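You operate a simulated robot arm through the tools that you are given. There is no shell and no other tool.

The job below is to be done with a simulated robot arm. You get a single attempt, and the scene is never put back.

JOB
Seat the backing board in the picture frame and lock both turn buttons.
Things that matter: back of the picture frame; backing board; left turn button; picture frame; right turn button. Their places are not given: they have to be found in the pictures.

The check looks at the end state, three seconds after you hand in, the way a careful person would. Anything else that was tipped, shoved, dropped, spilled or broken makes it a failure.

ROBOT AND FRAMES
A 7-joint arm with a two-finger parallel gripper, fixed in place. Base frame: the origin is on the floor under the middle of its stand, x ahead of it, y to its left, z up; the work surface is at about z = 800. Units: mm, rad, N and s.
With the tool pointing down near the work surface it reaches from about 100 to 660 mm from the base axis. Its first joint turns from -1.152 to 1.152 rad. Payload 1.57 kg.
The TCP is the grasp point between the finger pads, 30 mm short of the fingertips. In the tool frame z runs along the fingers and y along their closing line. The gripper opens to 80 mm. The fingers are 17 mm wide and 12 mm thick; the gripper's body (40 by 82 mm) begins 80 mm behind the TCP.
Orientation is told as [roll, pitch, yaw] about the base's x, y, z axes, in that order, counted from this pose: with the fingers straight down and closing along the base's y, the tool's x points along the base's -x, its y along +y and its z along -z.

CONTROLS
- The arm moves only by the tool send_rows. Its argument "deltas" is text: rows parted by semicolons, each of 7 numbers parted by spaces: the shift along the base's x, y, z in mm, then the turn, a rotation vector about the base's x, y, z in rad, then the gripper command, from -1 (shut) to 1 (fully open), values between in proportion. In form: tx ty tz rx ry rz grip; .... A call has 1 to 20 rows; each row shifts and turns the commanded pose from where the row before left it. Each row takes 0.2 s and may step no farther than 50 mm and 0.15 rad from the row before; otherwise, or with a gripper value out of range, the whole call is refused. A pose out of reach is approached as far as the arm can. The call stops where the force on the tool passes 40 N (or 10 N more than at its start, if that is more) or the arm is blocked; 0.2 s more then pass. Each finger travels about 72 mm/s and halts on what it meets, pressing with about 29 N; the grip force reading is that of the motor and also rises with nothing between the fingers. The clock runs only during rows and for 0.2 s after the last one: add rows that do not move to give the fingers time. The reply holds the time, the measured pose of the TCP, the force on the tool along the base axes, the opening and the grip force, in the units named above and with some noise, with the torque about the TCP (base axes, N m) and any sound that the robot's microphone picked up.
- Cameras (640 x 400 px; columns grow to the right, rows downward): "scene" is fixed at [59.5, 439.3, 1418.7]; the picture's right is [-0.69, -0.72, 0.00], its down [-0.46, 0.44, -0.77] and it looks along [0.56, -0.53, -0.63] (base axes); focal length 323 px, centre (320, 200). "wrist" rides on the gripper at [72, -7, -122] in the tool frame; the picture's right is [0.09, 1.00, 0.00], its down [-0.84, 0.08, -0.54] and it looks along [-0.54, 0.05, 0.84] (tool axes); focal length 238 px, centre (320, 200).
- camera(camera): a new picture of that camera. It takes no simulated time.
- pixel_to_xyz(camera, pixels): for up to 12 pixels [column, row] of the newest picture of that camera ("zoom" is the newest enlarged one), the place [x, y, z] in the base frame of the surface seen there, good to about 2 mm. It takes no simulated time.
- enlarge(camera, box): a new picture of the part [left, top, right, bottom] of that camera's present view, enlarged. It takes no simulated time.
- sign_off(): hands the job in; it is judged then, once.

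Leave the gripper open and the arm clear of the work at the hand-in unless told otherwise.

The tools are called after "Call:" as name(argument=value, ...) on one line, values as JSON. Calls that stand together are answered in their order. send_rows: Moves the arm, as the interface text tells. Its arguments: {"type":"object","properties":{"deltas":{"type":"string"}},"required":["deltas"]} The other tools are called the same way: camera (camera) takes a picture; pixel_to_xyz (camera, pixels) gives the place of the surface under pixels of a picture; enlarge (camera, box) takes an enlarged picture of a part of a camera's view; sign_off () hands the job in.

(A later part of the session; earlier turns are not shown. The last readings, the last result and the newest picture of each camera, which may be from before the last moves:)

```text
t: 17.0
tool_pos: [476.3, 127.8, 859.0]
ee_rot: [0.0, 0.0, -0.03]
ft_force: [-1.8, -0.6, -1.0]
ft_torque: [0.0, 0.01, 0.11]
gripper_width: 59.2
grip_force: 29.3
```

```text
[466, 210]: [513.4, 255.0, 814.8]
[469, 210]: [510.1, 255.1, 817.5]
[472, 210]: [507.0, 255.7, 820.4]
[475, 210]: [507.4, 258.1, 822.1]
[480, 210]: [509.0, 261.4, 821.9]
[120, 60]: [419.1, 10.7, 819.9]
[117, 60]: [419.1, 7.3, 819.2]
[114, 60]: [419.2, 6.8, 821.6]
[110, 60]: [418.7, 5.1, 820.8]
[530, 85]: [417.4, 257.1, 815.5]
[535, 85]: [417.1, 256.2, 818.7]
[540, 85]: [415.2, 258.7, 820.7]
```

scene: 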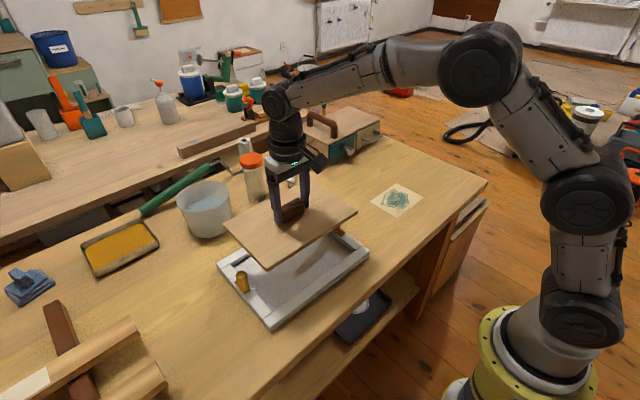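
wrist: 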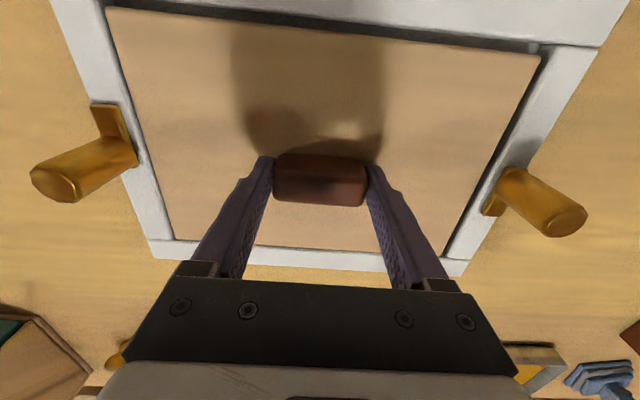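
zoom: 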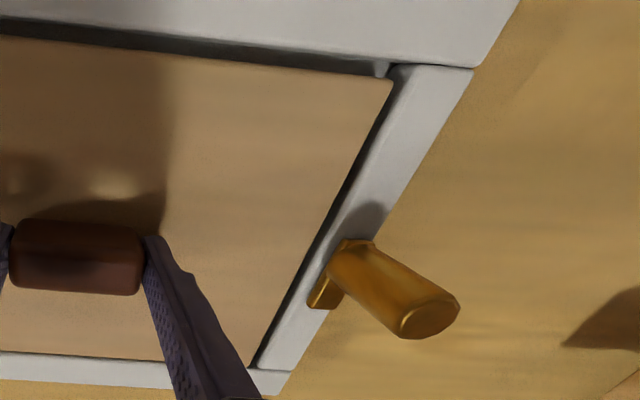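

I'll sample a few more pixels inward from each edge to locate the board's edges against the walls.

Call:
pixel_to_xyz(camera="wrist", pixels=[[200, 4], [200, 7], [200, 10], [450, 30], [450, 33], [450, 36], [300, 234], [300, 238], [300, 241], [380, 248], [380, 252], [380, 256]])

Call:
pixel_to_xyz(camera="wrist", pixels=[[494, 140], [497, 140], [500, 140], [148, 150], [151, 150], [154, 150], [457, 210], [460, 210], [463, 210], [163, 210], [166, 210], [169, 210]])

Call:
enlarge(camera="wrist", box=[130, 200, 230, 270])

Call:
enlarge(camera="wrist", box=[260, 220, 400, 290])

```text
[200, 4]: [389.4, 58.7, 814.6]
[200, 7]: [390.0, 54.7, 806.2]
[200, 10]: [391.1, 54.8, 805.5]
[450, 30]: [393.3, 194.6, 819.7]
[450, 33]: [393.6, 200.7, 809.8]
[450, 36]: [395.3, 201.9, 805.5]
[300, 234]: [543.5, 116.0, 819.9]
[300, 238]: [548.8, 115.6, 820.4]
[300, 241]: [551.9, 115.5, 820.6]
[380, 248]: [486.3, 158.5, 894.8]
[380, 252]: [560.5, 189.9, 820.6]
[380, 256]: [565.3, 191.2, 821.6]
```

```text
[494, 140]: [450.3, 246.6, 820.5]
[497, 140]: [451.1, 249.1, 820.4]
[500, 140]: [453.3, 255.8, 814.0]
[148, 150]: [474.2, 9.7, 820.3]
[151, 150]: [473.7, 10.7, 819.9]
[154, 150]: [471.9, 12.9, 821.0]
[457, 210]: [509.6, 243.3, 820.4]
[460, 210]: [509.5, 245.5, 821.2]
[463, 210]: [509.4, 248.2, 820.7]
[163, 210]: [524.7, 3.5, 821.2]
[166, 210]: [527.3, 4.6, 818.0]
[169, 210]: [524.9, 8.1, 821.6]
```

```text
5.71 times, centred on (180, 235) of wrist
```

zoom: 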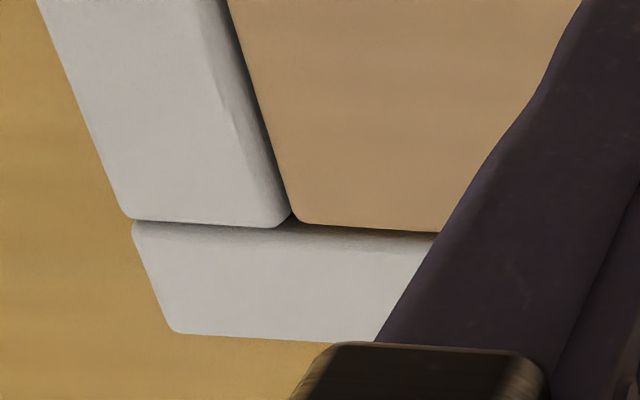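

```text
4.57 times, centred on (330, 255) of wrist
```

zoom: 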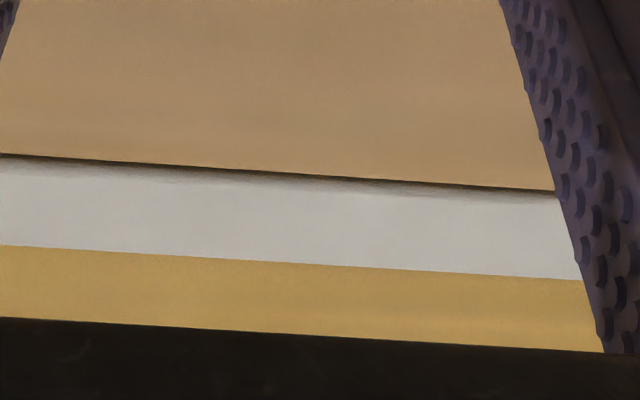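

The near gap is about 6.3 mm and the far one 3.4. The left gap is about 6.5 mm and the right one 3.6. The board is straight but about 1.4 mm off centre in each direction. I'll lift slightly, shift (-1.4, +1.4), and lower onto the seat.

Call:
send_rows(deltas="0 0 2 0 0 0 -1;-1.4 1.4 0 0 0 0 -1;0 0 0 0 0 0 -1;0 0 -2 0 0 0 -1;0 0 -1 0 0 0 -1;0 0 -0.7 0 0 0 -1;0 0 0 0 0 0 -1")

Call:
camera(camera="wrist")

Call:
enlarge(camera="scene", box=[200, 190, 390, 340])

```text
t: 18.6
tool_pos: [473.9, 131.5, 857.7]
ee_rot: [-0.001, -0.001, -0.028]
ft_force: [0.1, -0.1, -0.5]
ft_torque: [-0.02, 0.0, -0.03]
gripper_width: 59.2
grip_force: 29.1
```

```text
taken
```

wrist: 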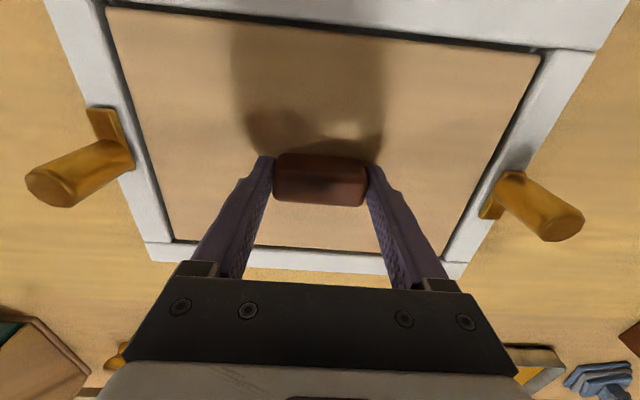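

```text
2.67 times, centred on (295, 265) of scene
```

zoom: 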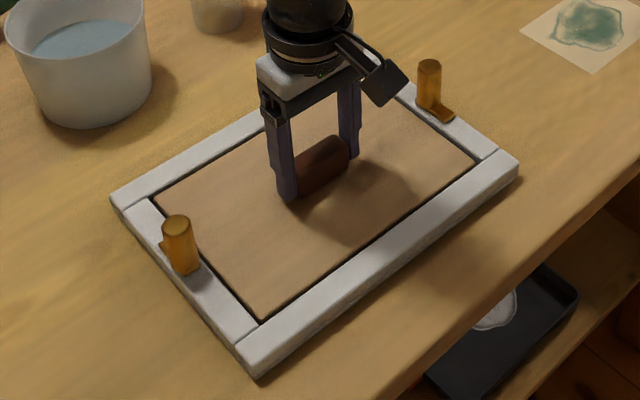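

The gaps now look even on all sides. I'll lower another 1.5 mm in tiny steps to feel for the seat.

Call:
send_rows(deltas="0 0 -0.7 0 0 0 -1;0 0 -0.7 0 0 0 -1;0 0 0 0 0 0 -1")

```text
t: 19.4
tool_pos: [474.6, 130.7, 854.8]
ee_rot: [0.0, -0.001, -0.028]
ft_force: [0.4, -0.1, -0.6]
ft_torque: [0.0, 0.0, 0.02]
gripper_width: 59.4
grip_force: 28.4
```

There's no change in force yet. I'll check the board-top height: a seated board should have its top near 807.5 + 13 = 820.

Call:
camera(camera="scene")

Call:
pixel_to_xyz(camera="scene", pixels=[[270, 265], [300, 270], [320, 260], [260, 275], [290, 290], [335, 245], [345, 240], [280, 300], [300, 285], [275, 280], [325, 235], [265, 285]])

Call:
camera(camera="wrist")

Call:
pixel_to_xyz(camera="wrist", pixels=[[150, 50], [200, 60], [450, 70], [500, 80], [420, 120], [200, 150], [180, 200], [450, 180], [300, 230], [340, 235], [300, 262], [120, 180]])

```text
taken
```

scene: 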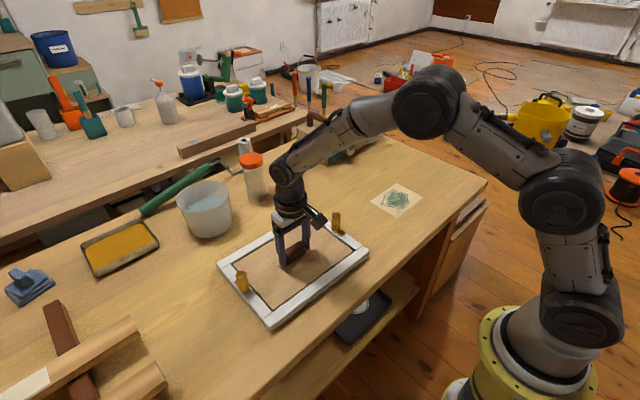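

```text
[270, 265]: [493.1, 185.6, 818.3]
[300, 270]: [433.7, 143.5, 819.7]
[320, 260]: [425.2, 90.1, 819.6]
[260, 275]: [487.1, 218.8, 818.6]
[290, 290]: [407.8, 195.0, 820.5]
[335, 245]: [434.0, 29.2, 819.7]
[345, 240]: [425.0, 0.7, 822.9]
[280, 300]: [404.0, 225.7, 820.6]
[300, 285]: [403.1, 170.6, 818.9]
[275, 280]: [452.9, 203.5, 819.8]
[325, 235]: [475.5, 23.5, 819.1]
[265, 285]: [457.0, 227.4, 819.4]
```

```text
taken
```

wrist: 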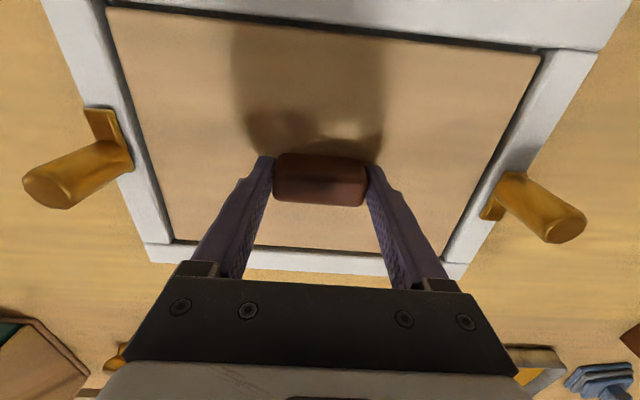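

```text
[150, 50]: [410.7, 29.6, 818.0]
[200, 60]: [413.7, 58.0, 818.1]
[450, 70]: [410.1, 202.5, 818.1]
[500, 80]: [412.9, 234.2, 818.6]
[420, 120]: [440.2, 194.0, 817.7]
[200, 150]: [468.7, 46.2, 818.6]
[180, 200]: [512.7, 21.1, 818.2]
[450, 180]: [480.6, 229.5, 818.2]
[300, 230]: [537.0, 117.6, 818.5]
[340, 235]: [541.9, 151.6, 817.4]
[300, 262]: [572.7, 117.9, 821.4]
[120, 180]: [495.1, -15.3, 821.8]
```

The board top is 12–12.6 mm above the seat and the board is about 12 mm thick, so it's essentially seated. I'll go 0.8 mm further to feel contact before releasing.

Call:
send_rows(deltas="0 0 -0.5 0 0 0 -1;0 0 -0.5 0 0 0 -1;0 0 0 0 0 0 -1")

```text
t: 20.2
tool_pos: [475.7, 130.5, 854.7]
ee_rot: [-0.001, 0.001, -0.028]
ft_force: [-1.4, -0.2, 4.3]
ft_torque: [-0.08, 0.28, 0.01]
gripper_width: 59.2
grip_force: 28.4
```

Fz has risen to +4.3 N, so the board is resting on its seat. I'll open the fingers and then retreat straight up.

Call:
send_rows(deltas="0 0 0 0 0 0 0.6;0 0 0 0 0 0 1;0 0 0 0 0 0 1;0 0 0 0 0 0 1")

Call:
camera(camera="wrist")

```text
t: 21.2
tool_pos: [474.3, 131.8, 853.7]
ee_rot: [0.0, 0.0, -0.027]
ft_force: [-1.0, -0.5, -0.2]
ft_torque: [0.02, -0.04, -0.01]
gripper_width: 80.0
grip_force: 0.0
```

```text
taken
```

wrist: 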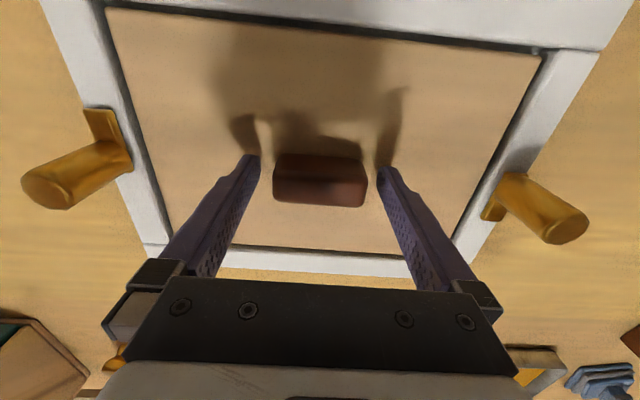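

The fingers are free of the knob and the board is seated. I'll raise the gripper straight up to about z 1000.

Call:
send_rows(deltas="0 0 10 0 0 0 1;0 0 20 0 0 0 1;0 0 30 0 0 0 1;0 0 40 0 0 0 1;0 0 40 0 0 0 1;0 0 20 0 0 0 1;0 0 0 0 0 0 1")

Call:
camera(camera="wrist")

Call:
enlarge(camera="scene", box=[200, 190, 390, 340])

```text
t: 22.8
tool_pos: [475.1, 130.0, 1014.5]
ee_rot: [0.0, 0.0, -0.028]
ft_force: [0.5, 0.6, -0.4]
ft_torque: [0.0, 0.01, -0.03]
gripper_width: 79.9
grip_force: 0.1
```

```text
taken
```

wrist: 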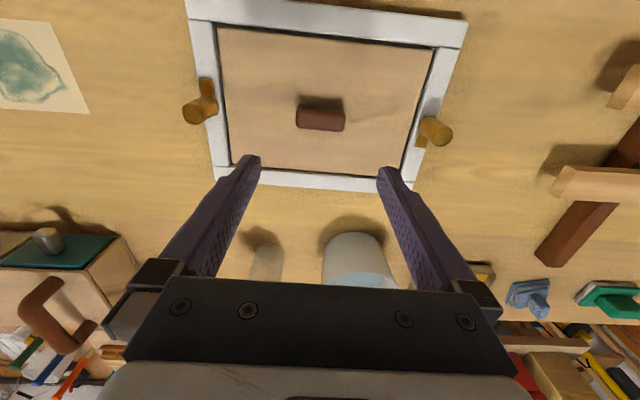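

```text
2.67 times, centred on (295, 265) of scene
```

zoom: 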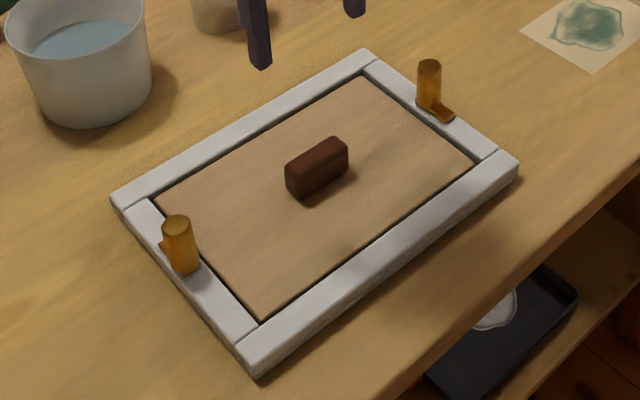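

The board is seated with even gaps. Next come the turn buttons. I'll zoom the wrist view on each one, right at (205,100) and left at (432,130), to see how the tab, post and pivot are arranged.

Call:
enlarge(camera="wrist", box=[170, 65, 250, 135])

Call:
pixel_to_xyz(camera="zoom", pixels=[[225, 340], [170, 330], [265, 330], [225, 300], [280, 120], [240, 130], [330, 130], [290, 170], [300, 250], [370, 260], [225, 380], [330, 290]])

Call:
enlarge(camera="wrist", box=[395, 95, 475, 165])

Call:
pixel_to_xyz(camera="zoom", pixels=[[380, 290], [350, 290], [420, 290], [380, 260], [380, 320], [210, 340], [250, 360], [200, 380], [230, 390], [240, 320], [260, 210], [230, 250]])

```text
5.71 times, centred on (210, 100) of wrist
```

zoom: 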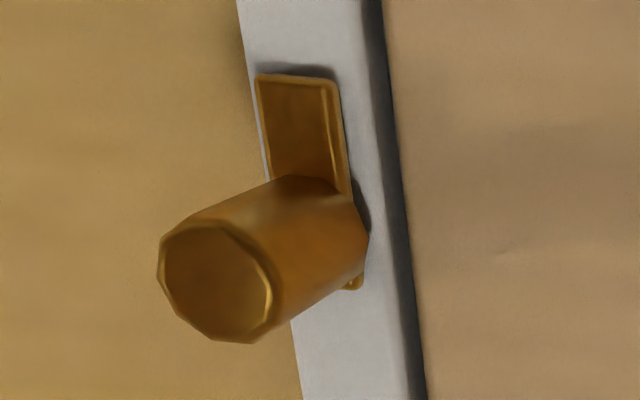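

```text
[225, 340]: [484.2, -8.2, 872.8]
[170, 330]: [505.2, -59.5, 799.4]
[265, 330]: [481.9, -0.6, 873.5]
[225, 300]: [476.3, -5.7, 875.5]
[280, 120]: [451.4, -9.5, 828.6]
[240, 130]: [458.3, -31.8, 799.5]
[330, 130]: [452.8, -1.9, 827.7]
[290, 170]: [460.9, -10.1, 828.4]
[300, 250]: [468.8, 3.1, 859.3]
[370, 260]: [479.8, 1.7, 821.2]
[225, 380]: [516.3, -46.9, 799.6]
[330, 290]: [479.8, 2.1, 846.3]
```

```text
5.71 times, centred on (435, 130) of wrist
```

zoom: 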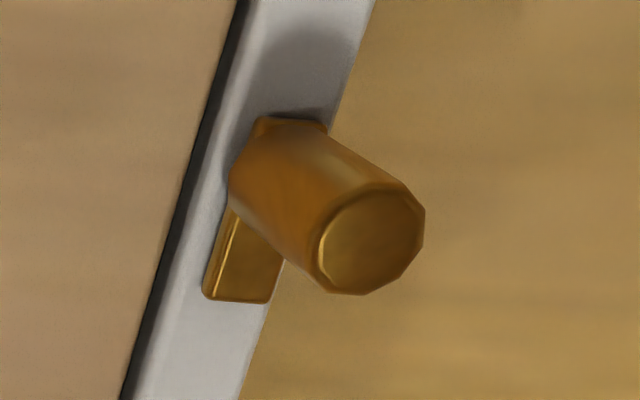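

```text
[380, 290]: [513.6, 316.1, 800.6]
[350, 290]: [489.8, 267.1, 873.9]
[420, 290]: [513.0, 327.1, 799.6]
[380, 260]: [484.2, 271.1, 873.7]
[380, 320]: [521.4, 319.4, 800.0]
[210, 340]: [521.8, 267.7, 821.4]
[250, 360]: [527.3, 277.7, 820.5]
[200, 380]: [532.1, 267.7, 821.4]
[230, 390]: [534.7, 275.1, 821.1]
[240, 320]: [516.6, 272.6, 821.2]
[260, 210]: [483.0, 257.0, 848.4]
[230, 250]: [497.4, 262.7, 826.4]
```

Each button has a short tab lying along the stile (right tab toward -x, left tab toward +x), with a post about 17 mm across standing on its pivot end. To lock them, both must turn -90° (clockwise from above) so the tabs point inward over the board. My plan is to pinch each post centrally, starting at yaw ≈ +45° and turning to -45°. First I'll move above the right post at about (470, -6).

Call:
send_rows(deltas="-0.43 -17.1 -8 0 0 0.098 1;-0.43 -17.1 -8 0 0 0.098 1;-0.43 -17.1 -8 0 0 0.098 1;-0.43 -17.1 -8 0 0 0.098 1;-0.43 -17.1 -8 0 0 0.098 1;-0.43 -17.1 -8 0 0 0.098 0.5;-0.43 -17.1 -8 0 0 0.098 0.2;-0.43 -17.1 -8 0 0 0.098 0.2;0 0 0 0 0 0 0.2;0 0 0 0 0 0 0.2")

Call:
camera(camera="wrist")

Call:
enlarge(camera="scene", box=[275, 150, 395, 260])

```text
t: 25.0
tool_pos: [469.6, -7.0, 948.8]
ee_rot: [0.0, 0.001, 0.756]
ft_force: [0.1, -0.5, -0.1]
ft_torque: [-0.03, 0.02, -0.01]
gripper_width: 47.9
grip_force: 0.0
```

```text
taken
```

wrist: 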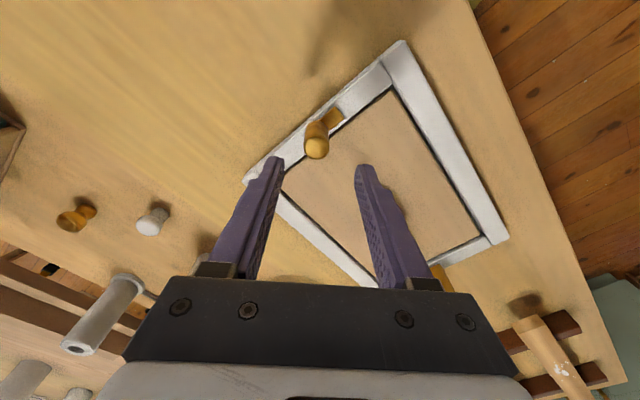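

```text
3.64 times, centred on (335, 205) of scene
```

zoom: 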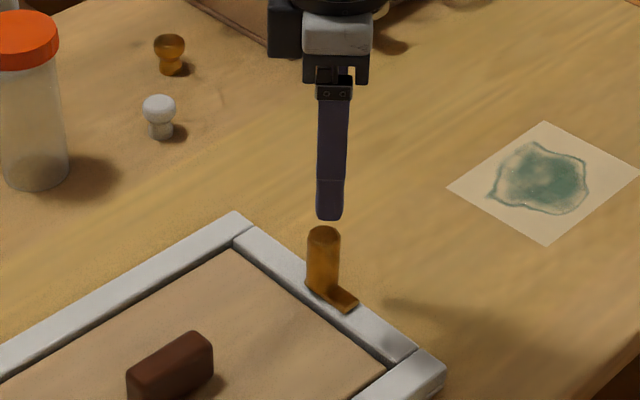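

The gripper is above the right post at 45°. The post top shows near (317,148). I'll zoom in and measure its top face.

Call:
enlarge(camera="wrist", box=[280, 90, 370, 180])

Call:
pixel_to_xyz(camera="wrist", pixels=[[317, 148], [310, 148], [324, 148], [317, 141], [317, 155], [312, 143], [322, 143], [312, 153], [322, 153], [317, 158], [276, 160], [366, 168]])

```text
4.44 times, centred on (325, 135) of wrist
```

zoom: 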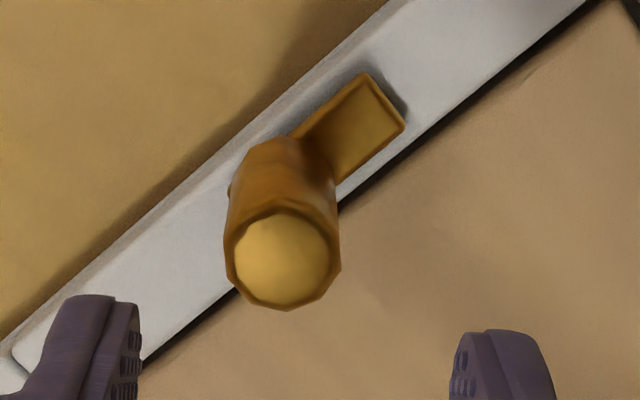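

```text
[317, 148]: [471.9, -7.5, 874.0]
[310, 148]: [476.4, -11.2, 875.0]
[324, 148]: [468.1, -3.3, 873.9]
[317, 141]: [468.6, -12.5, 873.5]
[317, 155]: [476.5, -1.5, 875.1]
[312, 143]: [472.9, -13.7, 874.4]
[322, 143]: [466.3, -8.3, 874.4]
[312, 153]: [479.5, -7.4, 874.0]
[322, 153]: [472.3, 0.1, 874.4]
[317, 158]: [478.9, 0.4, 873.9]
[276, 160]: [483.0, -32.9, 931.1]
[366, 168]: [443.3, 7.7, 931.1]
```

The post top is centred near (471, -7.6), close to the TCP. I'll nudge (+0.3, -1.3), keep the fingers 44 mm apart, and descend so the tips straddle the post at about z 835, above the tab at 829.

Call:
send_rows(deltas="0.3 -1.3 -10 0 0 0 0.1;0 0 -15 0 0 0 0.1;0 0 -15 0 0 0 0.1;0 0 -15 0 0 0 0.1;0 0 -15 0 0 0 0.1;0 0 -13 0 0 0 0.1;0 0 0 0 0 0 0.1")

Call:
camera(camera="wrist")

Call:
enlarge(camera="scene", box=[290, 180, 380, 250])

```text
t: 26.6
tool_pos: [470.2, -7.0, 866.9]
ee_rot: [0.0, -0.001, 0.755]
ft_force: [0.2, 0.6, 0.3]
ft_torque: [-0.02, 0.01, 0.0]
gripper_width: 43.8
grip_force: 0.1
```

```text
taken
```

wrist: 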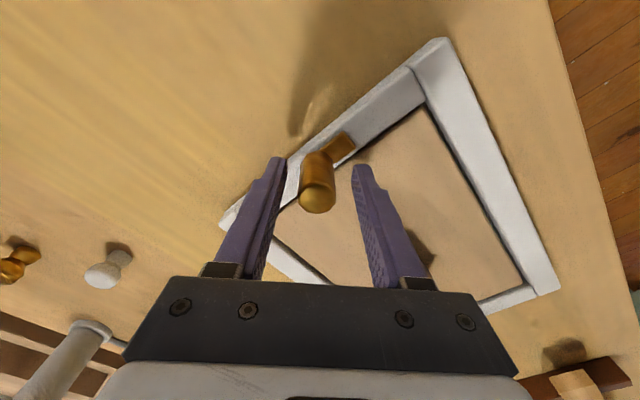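

```text
5.71 times, centred on (335, 215) of scene
```

zoom: 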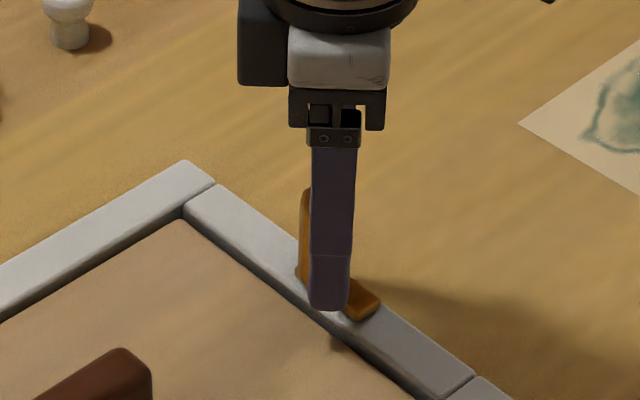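

The post is centred between the fingers in the wrist view, with gaps at columns 283 and 353 and the post at 318. I'll check the position along and across the closing line.

Call:
enlarge(camera="wrist", box=[260, 120, 380, 230])

Call:
pixel_to_xyz(camera="wrist", pixels=[[317, 200], [309, 200], [325, 200], [317, 192], [317, 208], [311, 194], [323, 206], [278, 160], [284, 160], [355, 168], [362, 168], [318, 165]])

```text
3.64 times, centred on (320, 175) of wrist
```

zoom: 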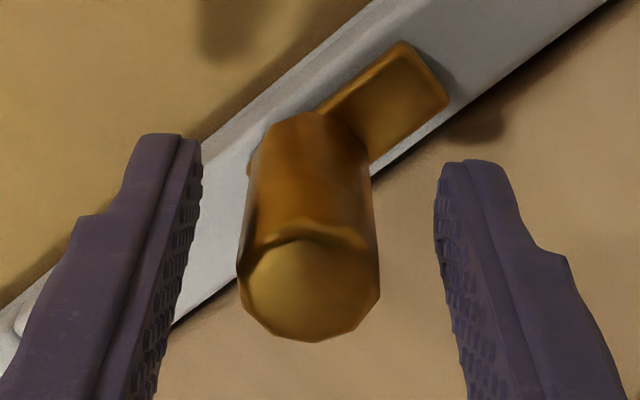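

```text
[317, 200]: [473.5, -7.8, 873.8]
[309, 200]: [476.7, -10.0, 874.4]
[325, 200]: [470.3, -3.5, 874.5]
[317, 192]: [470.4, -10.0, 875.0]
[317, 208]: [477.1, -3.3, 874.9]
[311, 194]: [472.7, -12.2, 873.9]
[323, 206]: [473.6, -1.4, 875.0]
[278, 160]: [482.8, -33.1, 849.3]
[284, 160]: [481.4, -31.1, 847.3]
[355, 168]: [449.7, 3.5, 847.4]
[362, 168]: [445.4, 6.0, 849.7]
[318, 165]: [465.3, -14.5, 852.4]
```

The post is about 22 mm across. The scene camera looks almost straight along the closing line, so it shows any sideways offset of the finger against the post. I'll zoom in there.

Call:
enlarge(camera="scene", box=[320, 205, 352, 241])

```text
11.11 times, centred on (336, 223) of scene
```

zoom: 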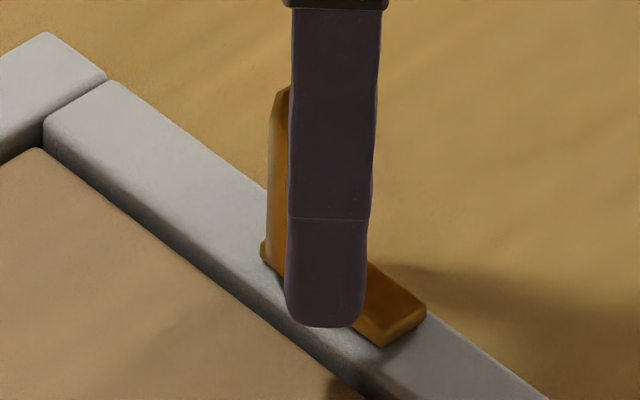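

Both views agree that the fingers sit about 1.8 mm toward the camera side of the post, and the post is about 0.7 mm off along the closing line. I'll shift (+1.8, +0.7) and close in stages, to 27 mm and then 24 mm, watching for side force.

Call:
send_rows(deltas="1.8 0.7 0 0 0 0 0.1;0 0 0 0 0 0 -0.2;0 0 0 0 0 0 -0.32;0 0 0 0 0 0 -0.38;0 0 0 0 0 0 -0.38")

Call:
enlarge(camera="wrist", box=[260, 120, 380, 230])

Call:
enlarge(camera="scene", box=[320, 205, 352, 241])

```text
t: 27.8
tool_pos: [472.2, -4.9, 868.9]
ee_rot: [-0.001, 0.0, 0.755]
ft_force: [0.6, 0.1, 0.3]
ft_torque: [-0.02, -0.03, 0.03]
gripper_width: 25.5
grip_force: 0.1
```

```text
3.64 times, centred on (320, 175) of wrist
```

zoom: 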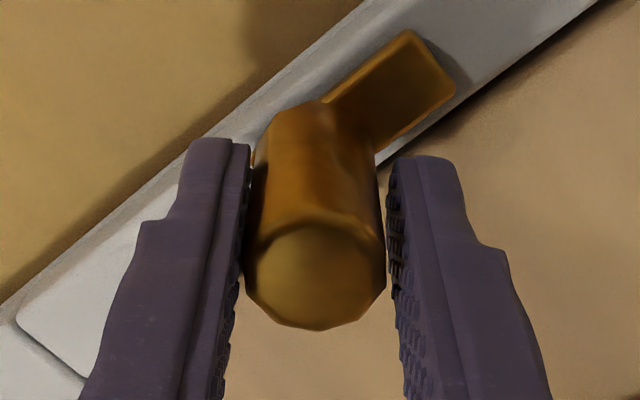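

```text
11.11 times, centred on (336, 223) of scene
```

zoom: 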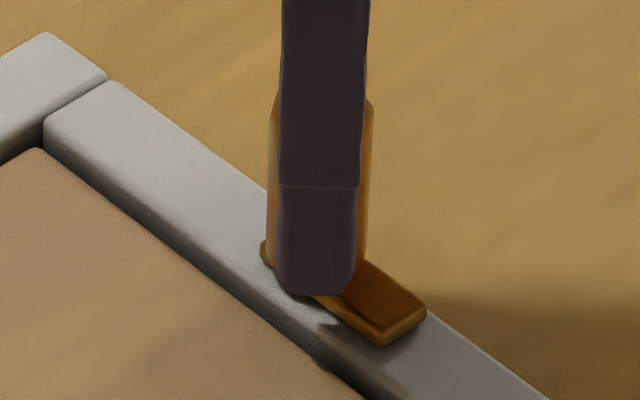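

The finger now covers the post evenly in the scene view, and the wrist view shows small equal gaps on both sides. I'll close the fingers on the post.

Call:
send_rows(deltas="0 0 0 0 0 0 -0.45;0 0 0 0 0 0 -0.5;0 0 0 0 0 0 -1;0 0 0 0 0 0 -1")

Call:
enlarge(camera="scene", box=[200, 190, 390, 340])

```text
t: 28.8
tool_pos: [472.8, -5.9, 867.1]
ee_rot: [0.0, -0.001, 0.756]
ft_force: [0.3, -1.4, 0.3]
ft_torque: [0.05, -0.04, 0.05]
gripper_width: 23.0
grip_force: 28.9
```

```text
2.67 times, centred on (295, 265) of scene
```

zoom: 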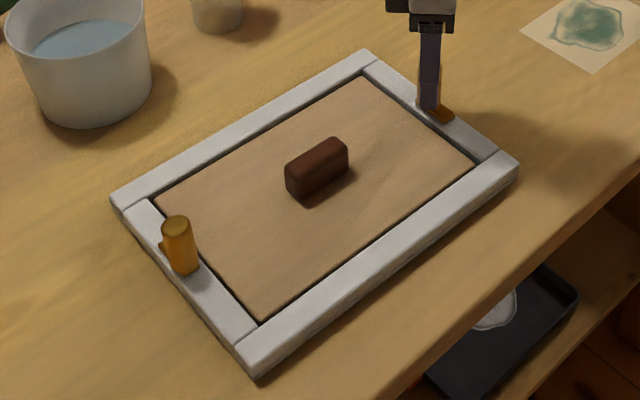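

The post is held at 23 mm and the frame hasn't moved. I'll start turning clockwise in small steps (-0.24 rad in total), then check the torque and the tab.

Call:
send_rows(deltas="0 0 0 0 0 -0.06 -1;0 0 0 0 0 -0.06 -1;0 0 0 0 0 -0.06 -1;0 0 0 0 0 -0.06 -1")

Call:
camera(camera="wrist")

Call:
enlarge(camera="scene", box=[290, 190, 380, 260])

```text
t: 29.8
tool_pos: [472.1, -5.2, 866.9]
ee_rot: [0.0, 0.0, 0.514]
ft_force: [-6.4, -1.2, 9.4]
ft_torque: [0.17, -0.23, 0.0]
gripper_width: 23.1
grip_force: 29.0
```

```text
taken
```

wrist: 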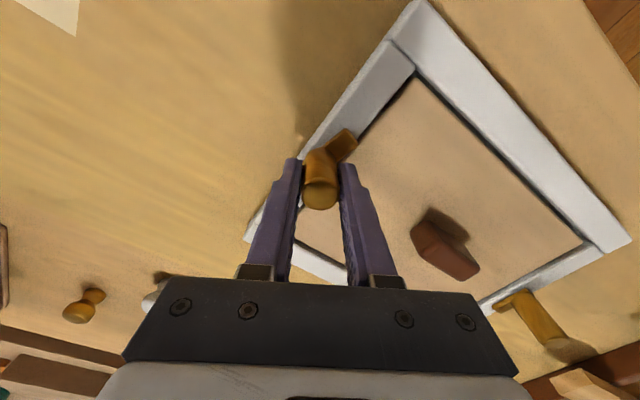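

```text
5.71 times, centred on (335, 225) of scene
```

zoom: 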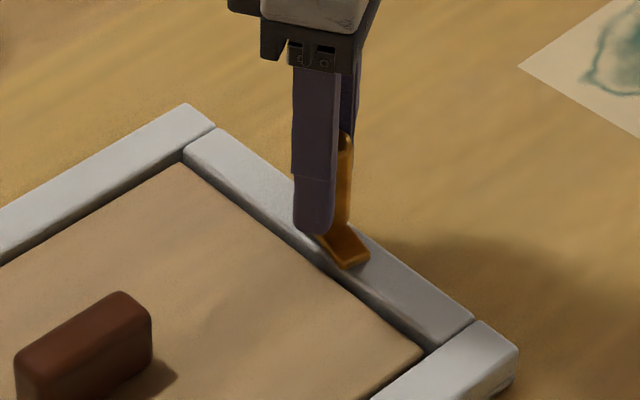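

The tab turns with the gripper. There's a mild force (fx -6.4, fz +9.4), so I'll wait one row and re-read it before I continue.

Call:
send_rows(deltas="0 0 0 0 0 0 -1;0 0 0 0 0 0 -1")

Call:
enlarge(camera="scene", box=[200, 190, 390, 340])

```text
t: 30.4
tool_pos: [473.5, -6.7, 867.8]
ee_rot: [0.0, 0.002, 0.514]
ft_force: [-5.7, 0.6, 13.1]
ft_torque: [-0.16, 0.43, 0.0]
gripper_width: 23.0
grip_force: 29.3
```

```text
2.67 times, centred on (295, 265) of scene
```

zoom: 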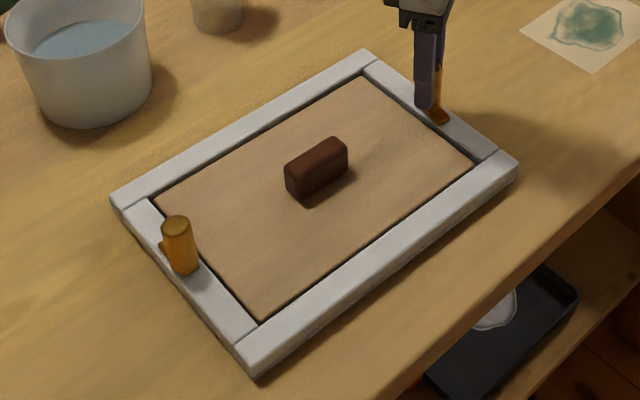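

The forces jitter but stay moderate, and the frame and board haven't moved. I'll continue turning by -0.42 rad.

Call:
send_rows(deltas="0 0 0 0 0 -0.07 -1;0 0 0 0 0 -0.07 -1;0 0 0 0 0 -0.07 -1;0 0 0 0 0 -0.07 -1;0 0 0 0 0 -0.07 -1;0 0 0 0 0 -0.07 -1")

Call:
camera(camera="wrist")

Call:
enlarge(camera="scene", box=[200, 190, 390, 340])

```text
t: 31.8
tool_pos: [473.2, -6.5, 866.7]
ee_rot: [0.0, -0.001, 0.093]
ft_force: [-2.1, 4.3, 11.2]
ft_torque: [0.09, -0.24, 0.0]
gripper_width: 23.1
grip_force: 29.4
```

```text
taken
```

wrist: 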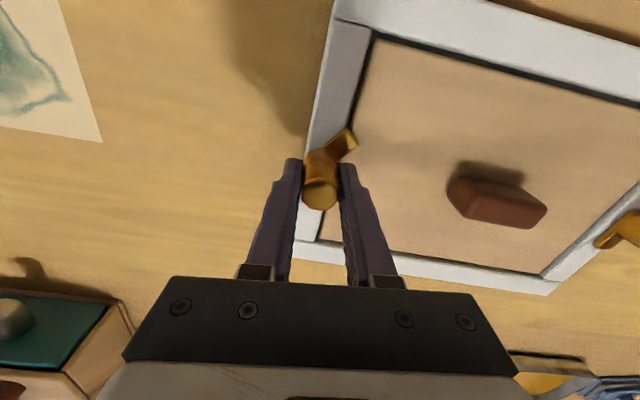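

```text
2.67 times, centred on (295, 265) of scene
```

zoom: 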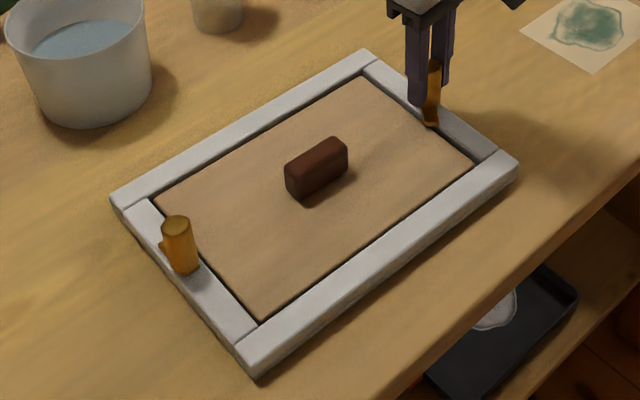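

The tab is turning rigidly with the fingers and is about 38° around, with the frame and board still in place. I'll go on for -0.49 rad and check again.

Call:
send_rows(deltas="0 0 0 0 0 -0.07 -1;0 0 0 0 0 -0.07 -1;0 0 0 0 0 -0.07 -1;0 0 0 0 0 -0.07 -1;0 0 0 0 0 -0.07 -1;0 0 0 0 0 -0.07 -1;0 0 0 0 0 -0.07 -1")

Call:
enlarge(camera="scene", box=[200, 190, 390, 340])

```text
t: 33.4
tool_pos: [472.7, -7.6, 866.5]
ee_rot: [0.0, 0.002, -0.398]
ft_force: [2.8, 2.4, 7.9]
ft_torque: [-0.08, -0.06, 0.02]
gripper_width: 23.1
grip_force: 28.8
```

```text
2.67 times, centred on (295, 265) of scene
```

zoom: 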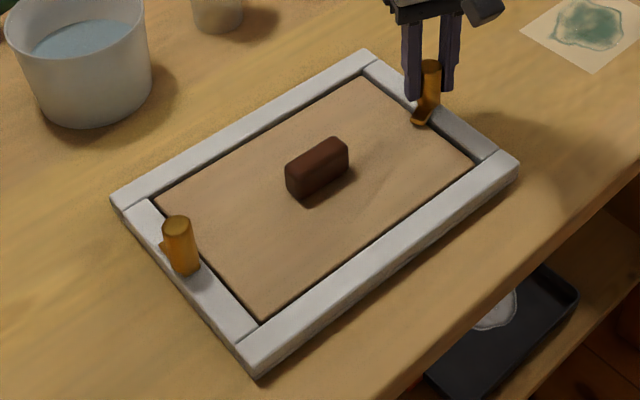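

The tab is about two thirds of the way round and nothing has shifted. I'll turn the remaining -0.42 rad to complete 90°, watching for a stop.

Call:
send_rows(deltas="0 0 0 0 0 -0.07 -1;0 0 0 0 0 -0.07 -1;0 0 0 0 0 -0.07 -1;0 0 0 0 0 -0.07 -1;0 0 0 0 0 -0.07 -1;0 0 0 0 0 -0.07 -1;0 0 0 0 0 0 -1")

Call:
enlarge(camera="scene", box=[290, 190, 380, 260])

Call:
camera(camera="wrist")

```text
t: 35.0
tool_pos: [474.0, -7.4, 867.5]
ee_rot: [-0.002, 0.002, -0.817]
ft_force: [-4.0, -2.8, 10.9]
ft_torque: [-0.25, -0.26, -0.02]
gripper_width: 23.0
grip_force: 28.5
```

```text
5.71 times, centred on (335, 225) of scene
```

zoom: 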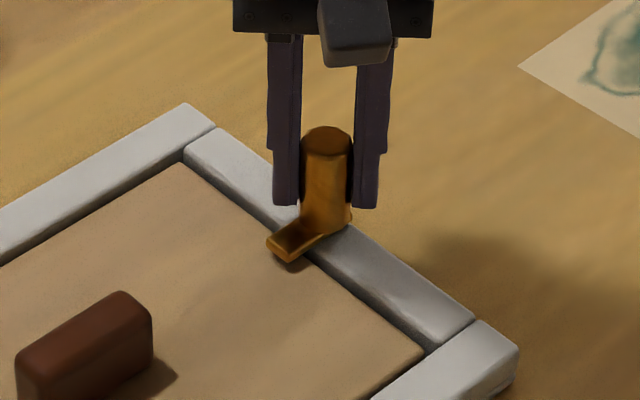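

```text
taken
```

wrist: 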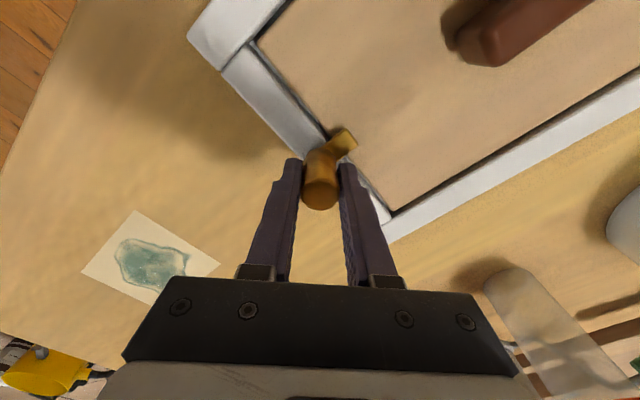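

The right tab now points inward over the board's edge. I'll check its direction numerically before letting go. In the scene zoom the tab tip is around (268,241)–(289,258).

Call:
enlarge(camera="scene", box=[318, 214, 350, 238])

Call:
enlarge(camera="wrist", box=[280, 100, 390, 220])

Call:
pixel_to_xyz(camera="wrist", pixels=[[343, 131], [354, 146], [333, 142], [345, 154], [348, 139], [340, 147], [300, 140], [280, 112], [265, 92], [370, 215], [340, 115], [380, 195]])

```text
16.00 times, centred on (334, 226) of scene
```

zoom: 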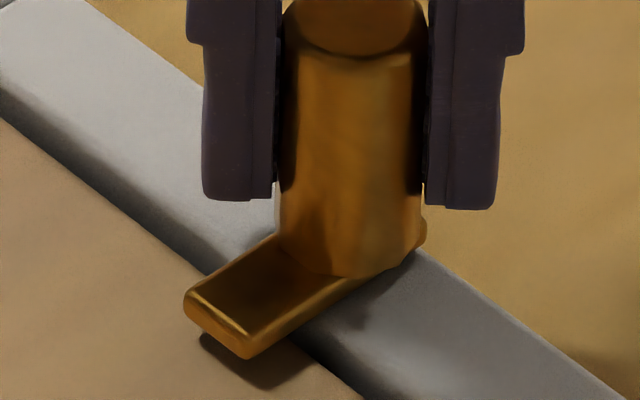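

```text
3.33 times, centred on (335, 160) of wrist
```

zoom: 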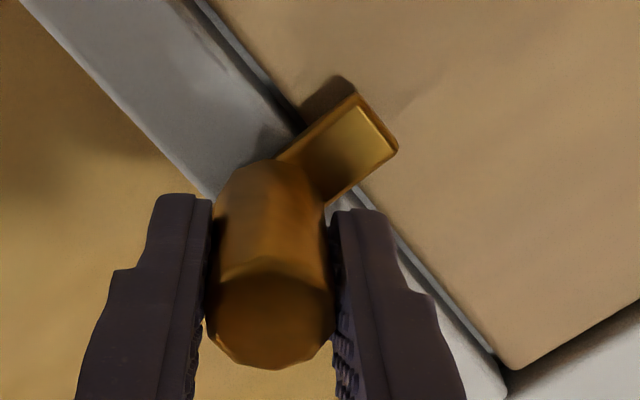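

```text
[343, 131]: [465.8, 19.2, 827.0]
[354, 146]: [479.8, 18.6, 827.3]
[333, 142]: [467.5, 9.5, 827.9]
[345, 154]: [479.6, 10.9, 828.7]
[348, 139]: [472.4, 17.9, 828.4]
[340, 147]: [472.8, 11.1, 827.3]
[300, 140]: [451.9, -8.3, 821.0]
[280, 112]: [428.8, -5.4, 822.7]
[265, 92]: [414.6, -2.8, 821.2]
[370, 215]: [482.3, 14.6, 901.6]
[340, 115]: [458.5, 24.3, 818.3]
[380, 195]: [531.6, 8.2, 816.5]
```

The right tab points along +y, square to the stile, with its tip at y≈20 and about 11 mm over the board. I'll open the fingers to about 48 mm and rise clear of the post.

Call:
send_rows(deltas="0 0 0 0 0 0 -0.3;0 0 0 0 0 0 0;0 0 0 0 0 0 0.2;0 0 0 0 0 0 0.2;0 0 15 0 0 0 0.2;0 0 20 0 0 0 0.2;0 0 20 0 0 0 0.2;0 0 25 0 0 0 0.2;0 0 25 0 0 0 0.2;0 0 0 0 0 0 0.2")

Call:
enlarge(camera="scene", box=[200, 190, 390, 340])

```text
t: 37.2
tool_pos: [472.8, -5.7, 972.0]
ee_rot: [0.0, 0.0, -0.815]
ft_force: [-0.1, -0.4, 0.3]
ft_torque: [-0.01, 0.02, 0.02]
gripper_width: 47.8
grip_force: 0.1
```

```text
2.67 times, centred on (295, 265) of scene
```

zoom: 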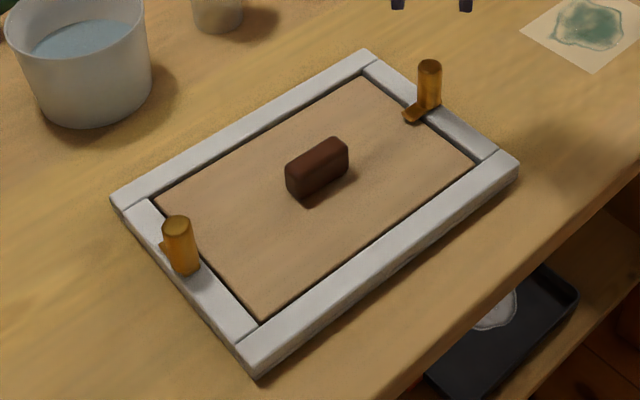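

The right button is locked and the frame hasn't moved. The right post's true axis in arm coordinates was about (472.3, -6.7). I'll measure both post tops in the scene view the same way to get the left post's position relative to it.

Call:
enlarge(camera="scene", box=[222, 260, 262, 290])

Call:
pixel_to_xyz(camera="zoom", pixels=[[300, 190], [260, 190], [340, 190], [300, 160], [300, 220], [320, 190], [320, 170], [320, 210], [340, 170], [280, 210], [330, 200], [310, 180]])

Call:
enlarge(camera="scene", box=[316, 200, 356, 230])

Call:
pixel_to_xyz(camera="zoom", pixels=[[300, 190], [260, 190], [340, 190], [300, 160], [300, 220], [320, 190], [320, 170], [320, 210], [340, 170], [280, 210], [330, 200], [310, 180]])

```text
13.33 times, centred on (242, 275) of scene
```

zoom: 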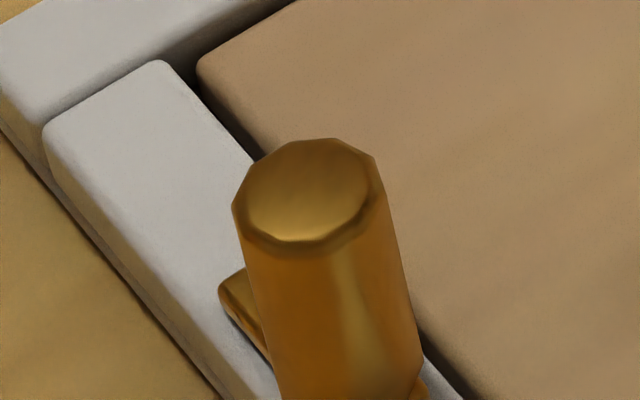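

```text
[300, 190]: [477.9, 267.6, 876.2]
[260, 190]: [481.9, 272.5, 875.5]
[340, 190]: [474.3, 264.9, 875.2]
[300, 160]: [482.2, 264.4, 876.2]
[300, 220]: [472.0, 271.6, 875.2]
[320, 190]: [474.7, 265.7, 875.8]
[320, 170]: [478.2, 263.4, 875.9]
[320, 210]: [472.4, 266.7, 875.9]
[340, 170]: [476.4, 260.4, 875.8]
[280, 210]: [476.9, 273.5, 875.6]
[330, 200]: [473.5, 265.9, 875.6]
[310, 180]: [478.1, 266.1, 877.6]
```

```text
13.33 times, centred on (336, 215) of scene
```

zoom: 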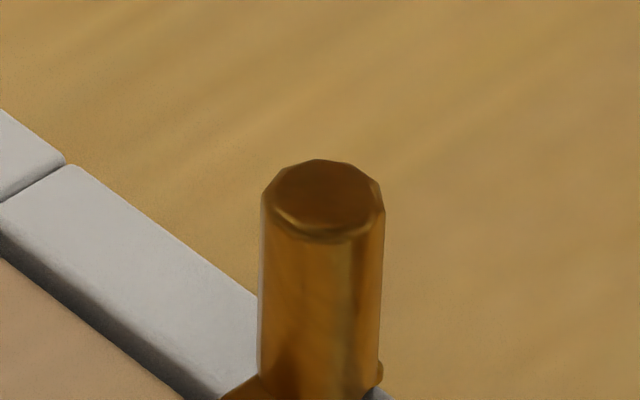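

```text
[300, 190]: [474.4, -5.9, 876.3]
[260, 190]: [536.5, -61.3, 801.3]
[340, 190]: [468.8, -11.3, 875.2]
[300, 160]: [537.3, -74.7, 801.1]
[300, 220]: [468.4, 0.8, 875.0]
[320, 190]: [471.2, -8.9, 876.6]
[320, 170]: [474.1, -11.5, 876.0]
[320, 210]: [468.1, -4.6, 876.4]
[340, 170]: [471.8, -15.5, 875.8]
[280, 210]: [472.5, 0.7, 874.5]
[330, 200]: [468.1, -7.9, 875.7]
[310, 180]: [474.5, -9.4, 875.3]
```

The left post top is near (476.2, 267.0) in scene readings. Corrected by the right post's offset, that's about (479, 267.5). I'll move there at z≈971 and turn the gripper back to +45°.

Call:
send_rows(deltas="0.48 19.6 0 0 0 0.112 0.2;0.48 19.6 0 0 0 0.112 0.2;0.48 19.6 0 0 0 0.112 0.2;0.48 19.6 0 0 0 0.112 0.2;0.48 19.6 0 0 0 0.112 0.2;0.48 19.6 0 0 0 0.112 0.2;0.48 19.6 0 0 0 0.112 0.2;0.48 19.6 0 0 0 0.112 0.2;0.48 19.6 0 0 0 0.112 0.2;0.48 19.6 0 0 0 0.112 0.2;0.48 19.6 0 0 0 0.112 0.2;0.48 19.6 0 0 0 0.112 0.2;0.48 19.6 0 0 0 0.112 0.2;0.48 19.4 0 0 0 0.114 0.2;0 0 0 0 0 0 0.2;0 0 -20 0 0 0 0.2;0 0 0 0 0 0 0.2")

Call:
camera(camera="wrist")

Call:
camera(camera="scene")

```text
t: 40.8
tool_pos: [480.9, 267.0, 950.5]
ee_rot: [0.0, 0.0, 0.757]
ft_force: [-0.4, -1.0, 0.2]
ft_torque: [0.0, 0.01, -0.02]
gripper_width: 48.2
grip_force: 0.0
```

```text
taken
```

wrist: 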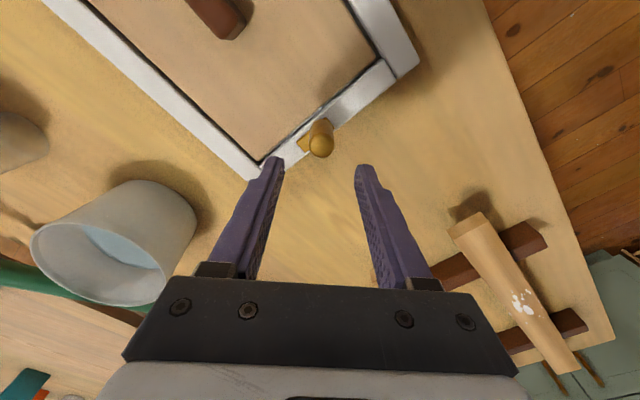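

```text
taken
```

scene: 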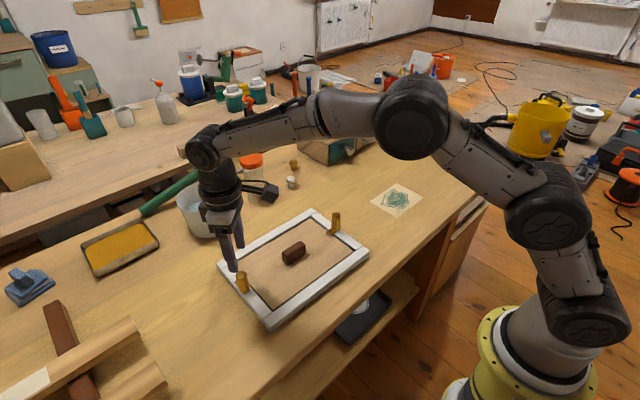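

The left post top shows near (321,145). From the right post I know a centred post at this height should appear at about (319,147). I'll zoom in to measure it precisely.

Call:
enlarge(camera="wrist", box=[280, 90, 370, 180])

Call:
pixel_to_xyz(camera="wrist", pixels=[[321, 146], [315, 146], [327, 146], [321, 140], [321, 152], [276, 160], [366, 168]])

```text
4.44 times, centred on (325, 135) of wrist
```

zoom: 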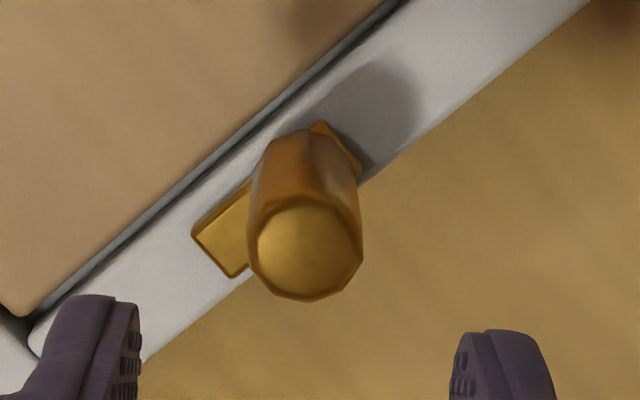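

```text
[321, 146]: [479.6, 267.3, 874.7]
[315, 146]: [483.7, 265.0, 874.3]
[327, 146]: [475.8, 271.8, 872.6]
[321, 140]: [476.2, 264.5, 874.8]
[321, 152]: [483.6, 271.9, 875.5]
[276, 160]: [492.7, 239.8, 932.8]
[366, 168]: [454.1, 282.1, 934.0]
```

The post is about 1.5 mm toward the right finger and aligned across. I'll shift (-1.1, +1.1), descend to z≈866 with the fingers 44 mm apart, and check again.

Call:
send_rows(deltas="-1.1 1.1 -10 0 0 0 0.1;0 0 -15 0 0 0 0.1;0 0 -15 0 0 0 0.1;0 0 -15 0 0 0 0.1;0 0 -15 0 0 0 0.1;0 0 -15 0 0 0 0.1;0 0 0 0 0 0 0.1")

Call:
enlarge(camera="wrist", box=[260, 120, 380, 230])

Call:
enlarge(camera="scene", box=[220, 245, 270, 295])

Call:
pixel_to_xyz(camera="wrist", pixels=[[318, 198], [310, 198], [326, 198], [318, 190], [318, 206], [278, 160], [284, 160], [355, 168], [362, 168]])

```text
t: 42.4
tool_pos: [478.8, 267.2, 866.6]
ee_rot: [0.001, 0.0, 0.755]
ft_force: [-0.2, 0.5, -0.4]
ft_torque: [0.02, -0.02, 0.0]
gripper_width: 44.0
grip_force: 0.0
```

```text
3.64 times, centred on (320, 175) of wrist
```

zoom: 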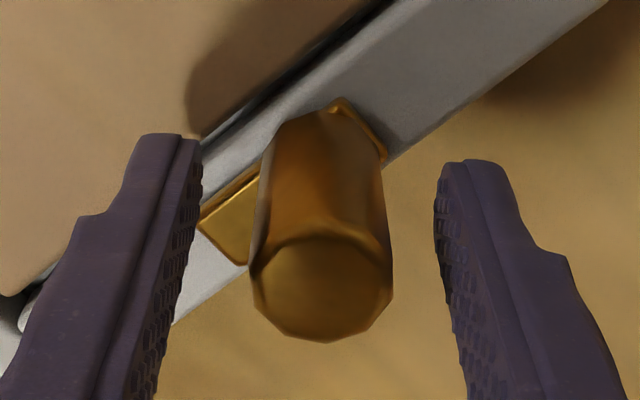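

```text
8.00 times, centred on (245, 270) of scene
```

zoom: 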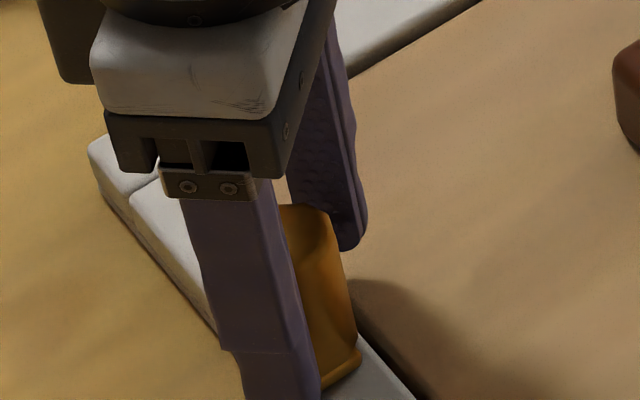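

```text
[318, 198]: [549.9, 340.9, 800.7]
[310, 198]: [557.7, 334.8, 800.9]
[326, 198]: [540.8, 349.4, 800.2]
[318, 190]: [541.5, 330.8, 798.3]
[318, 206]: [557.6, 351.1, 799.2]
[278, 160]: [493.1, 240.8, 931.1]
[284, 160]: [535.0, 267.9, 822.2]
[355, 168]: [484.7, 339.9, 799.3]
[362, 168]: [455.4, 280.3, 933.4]
```

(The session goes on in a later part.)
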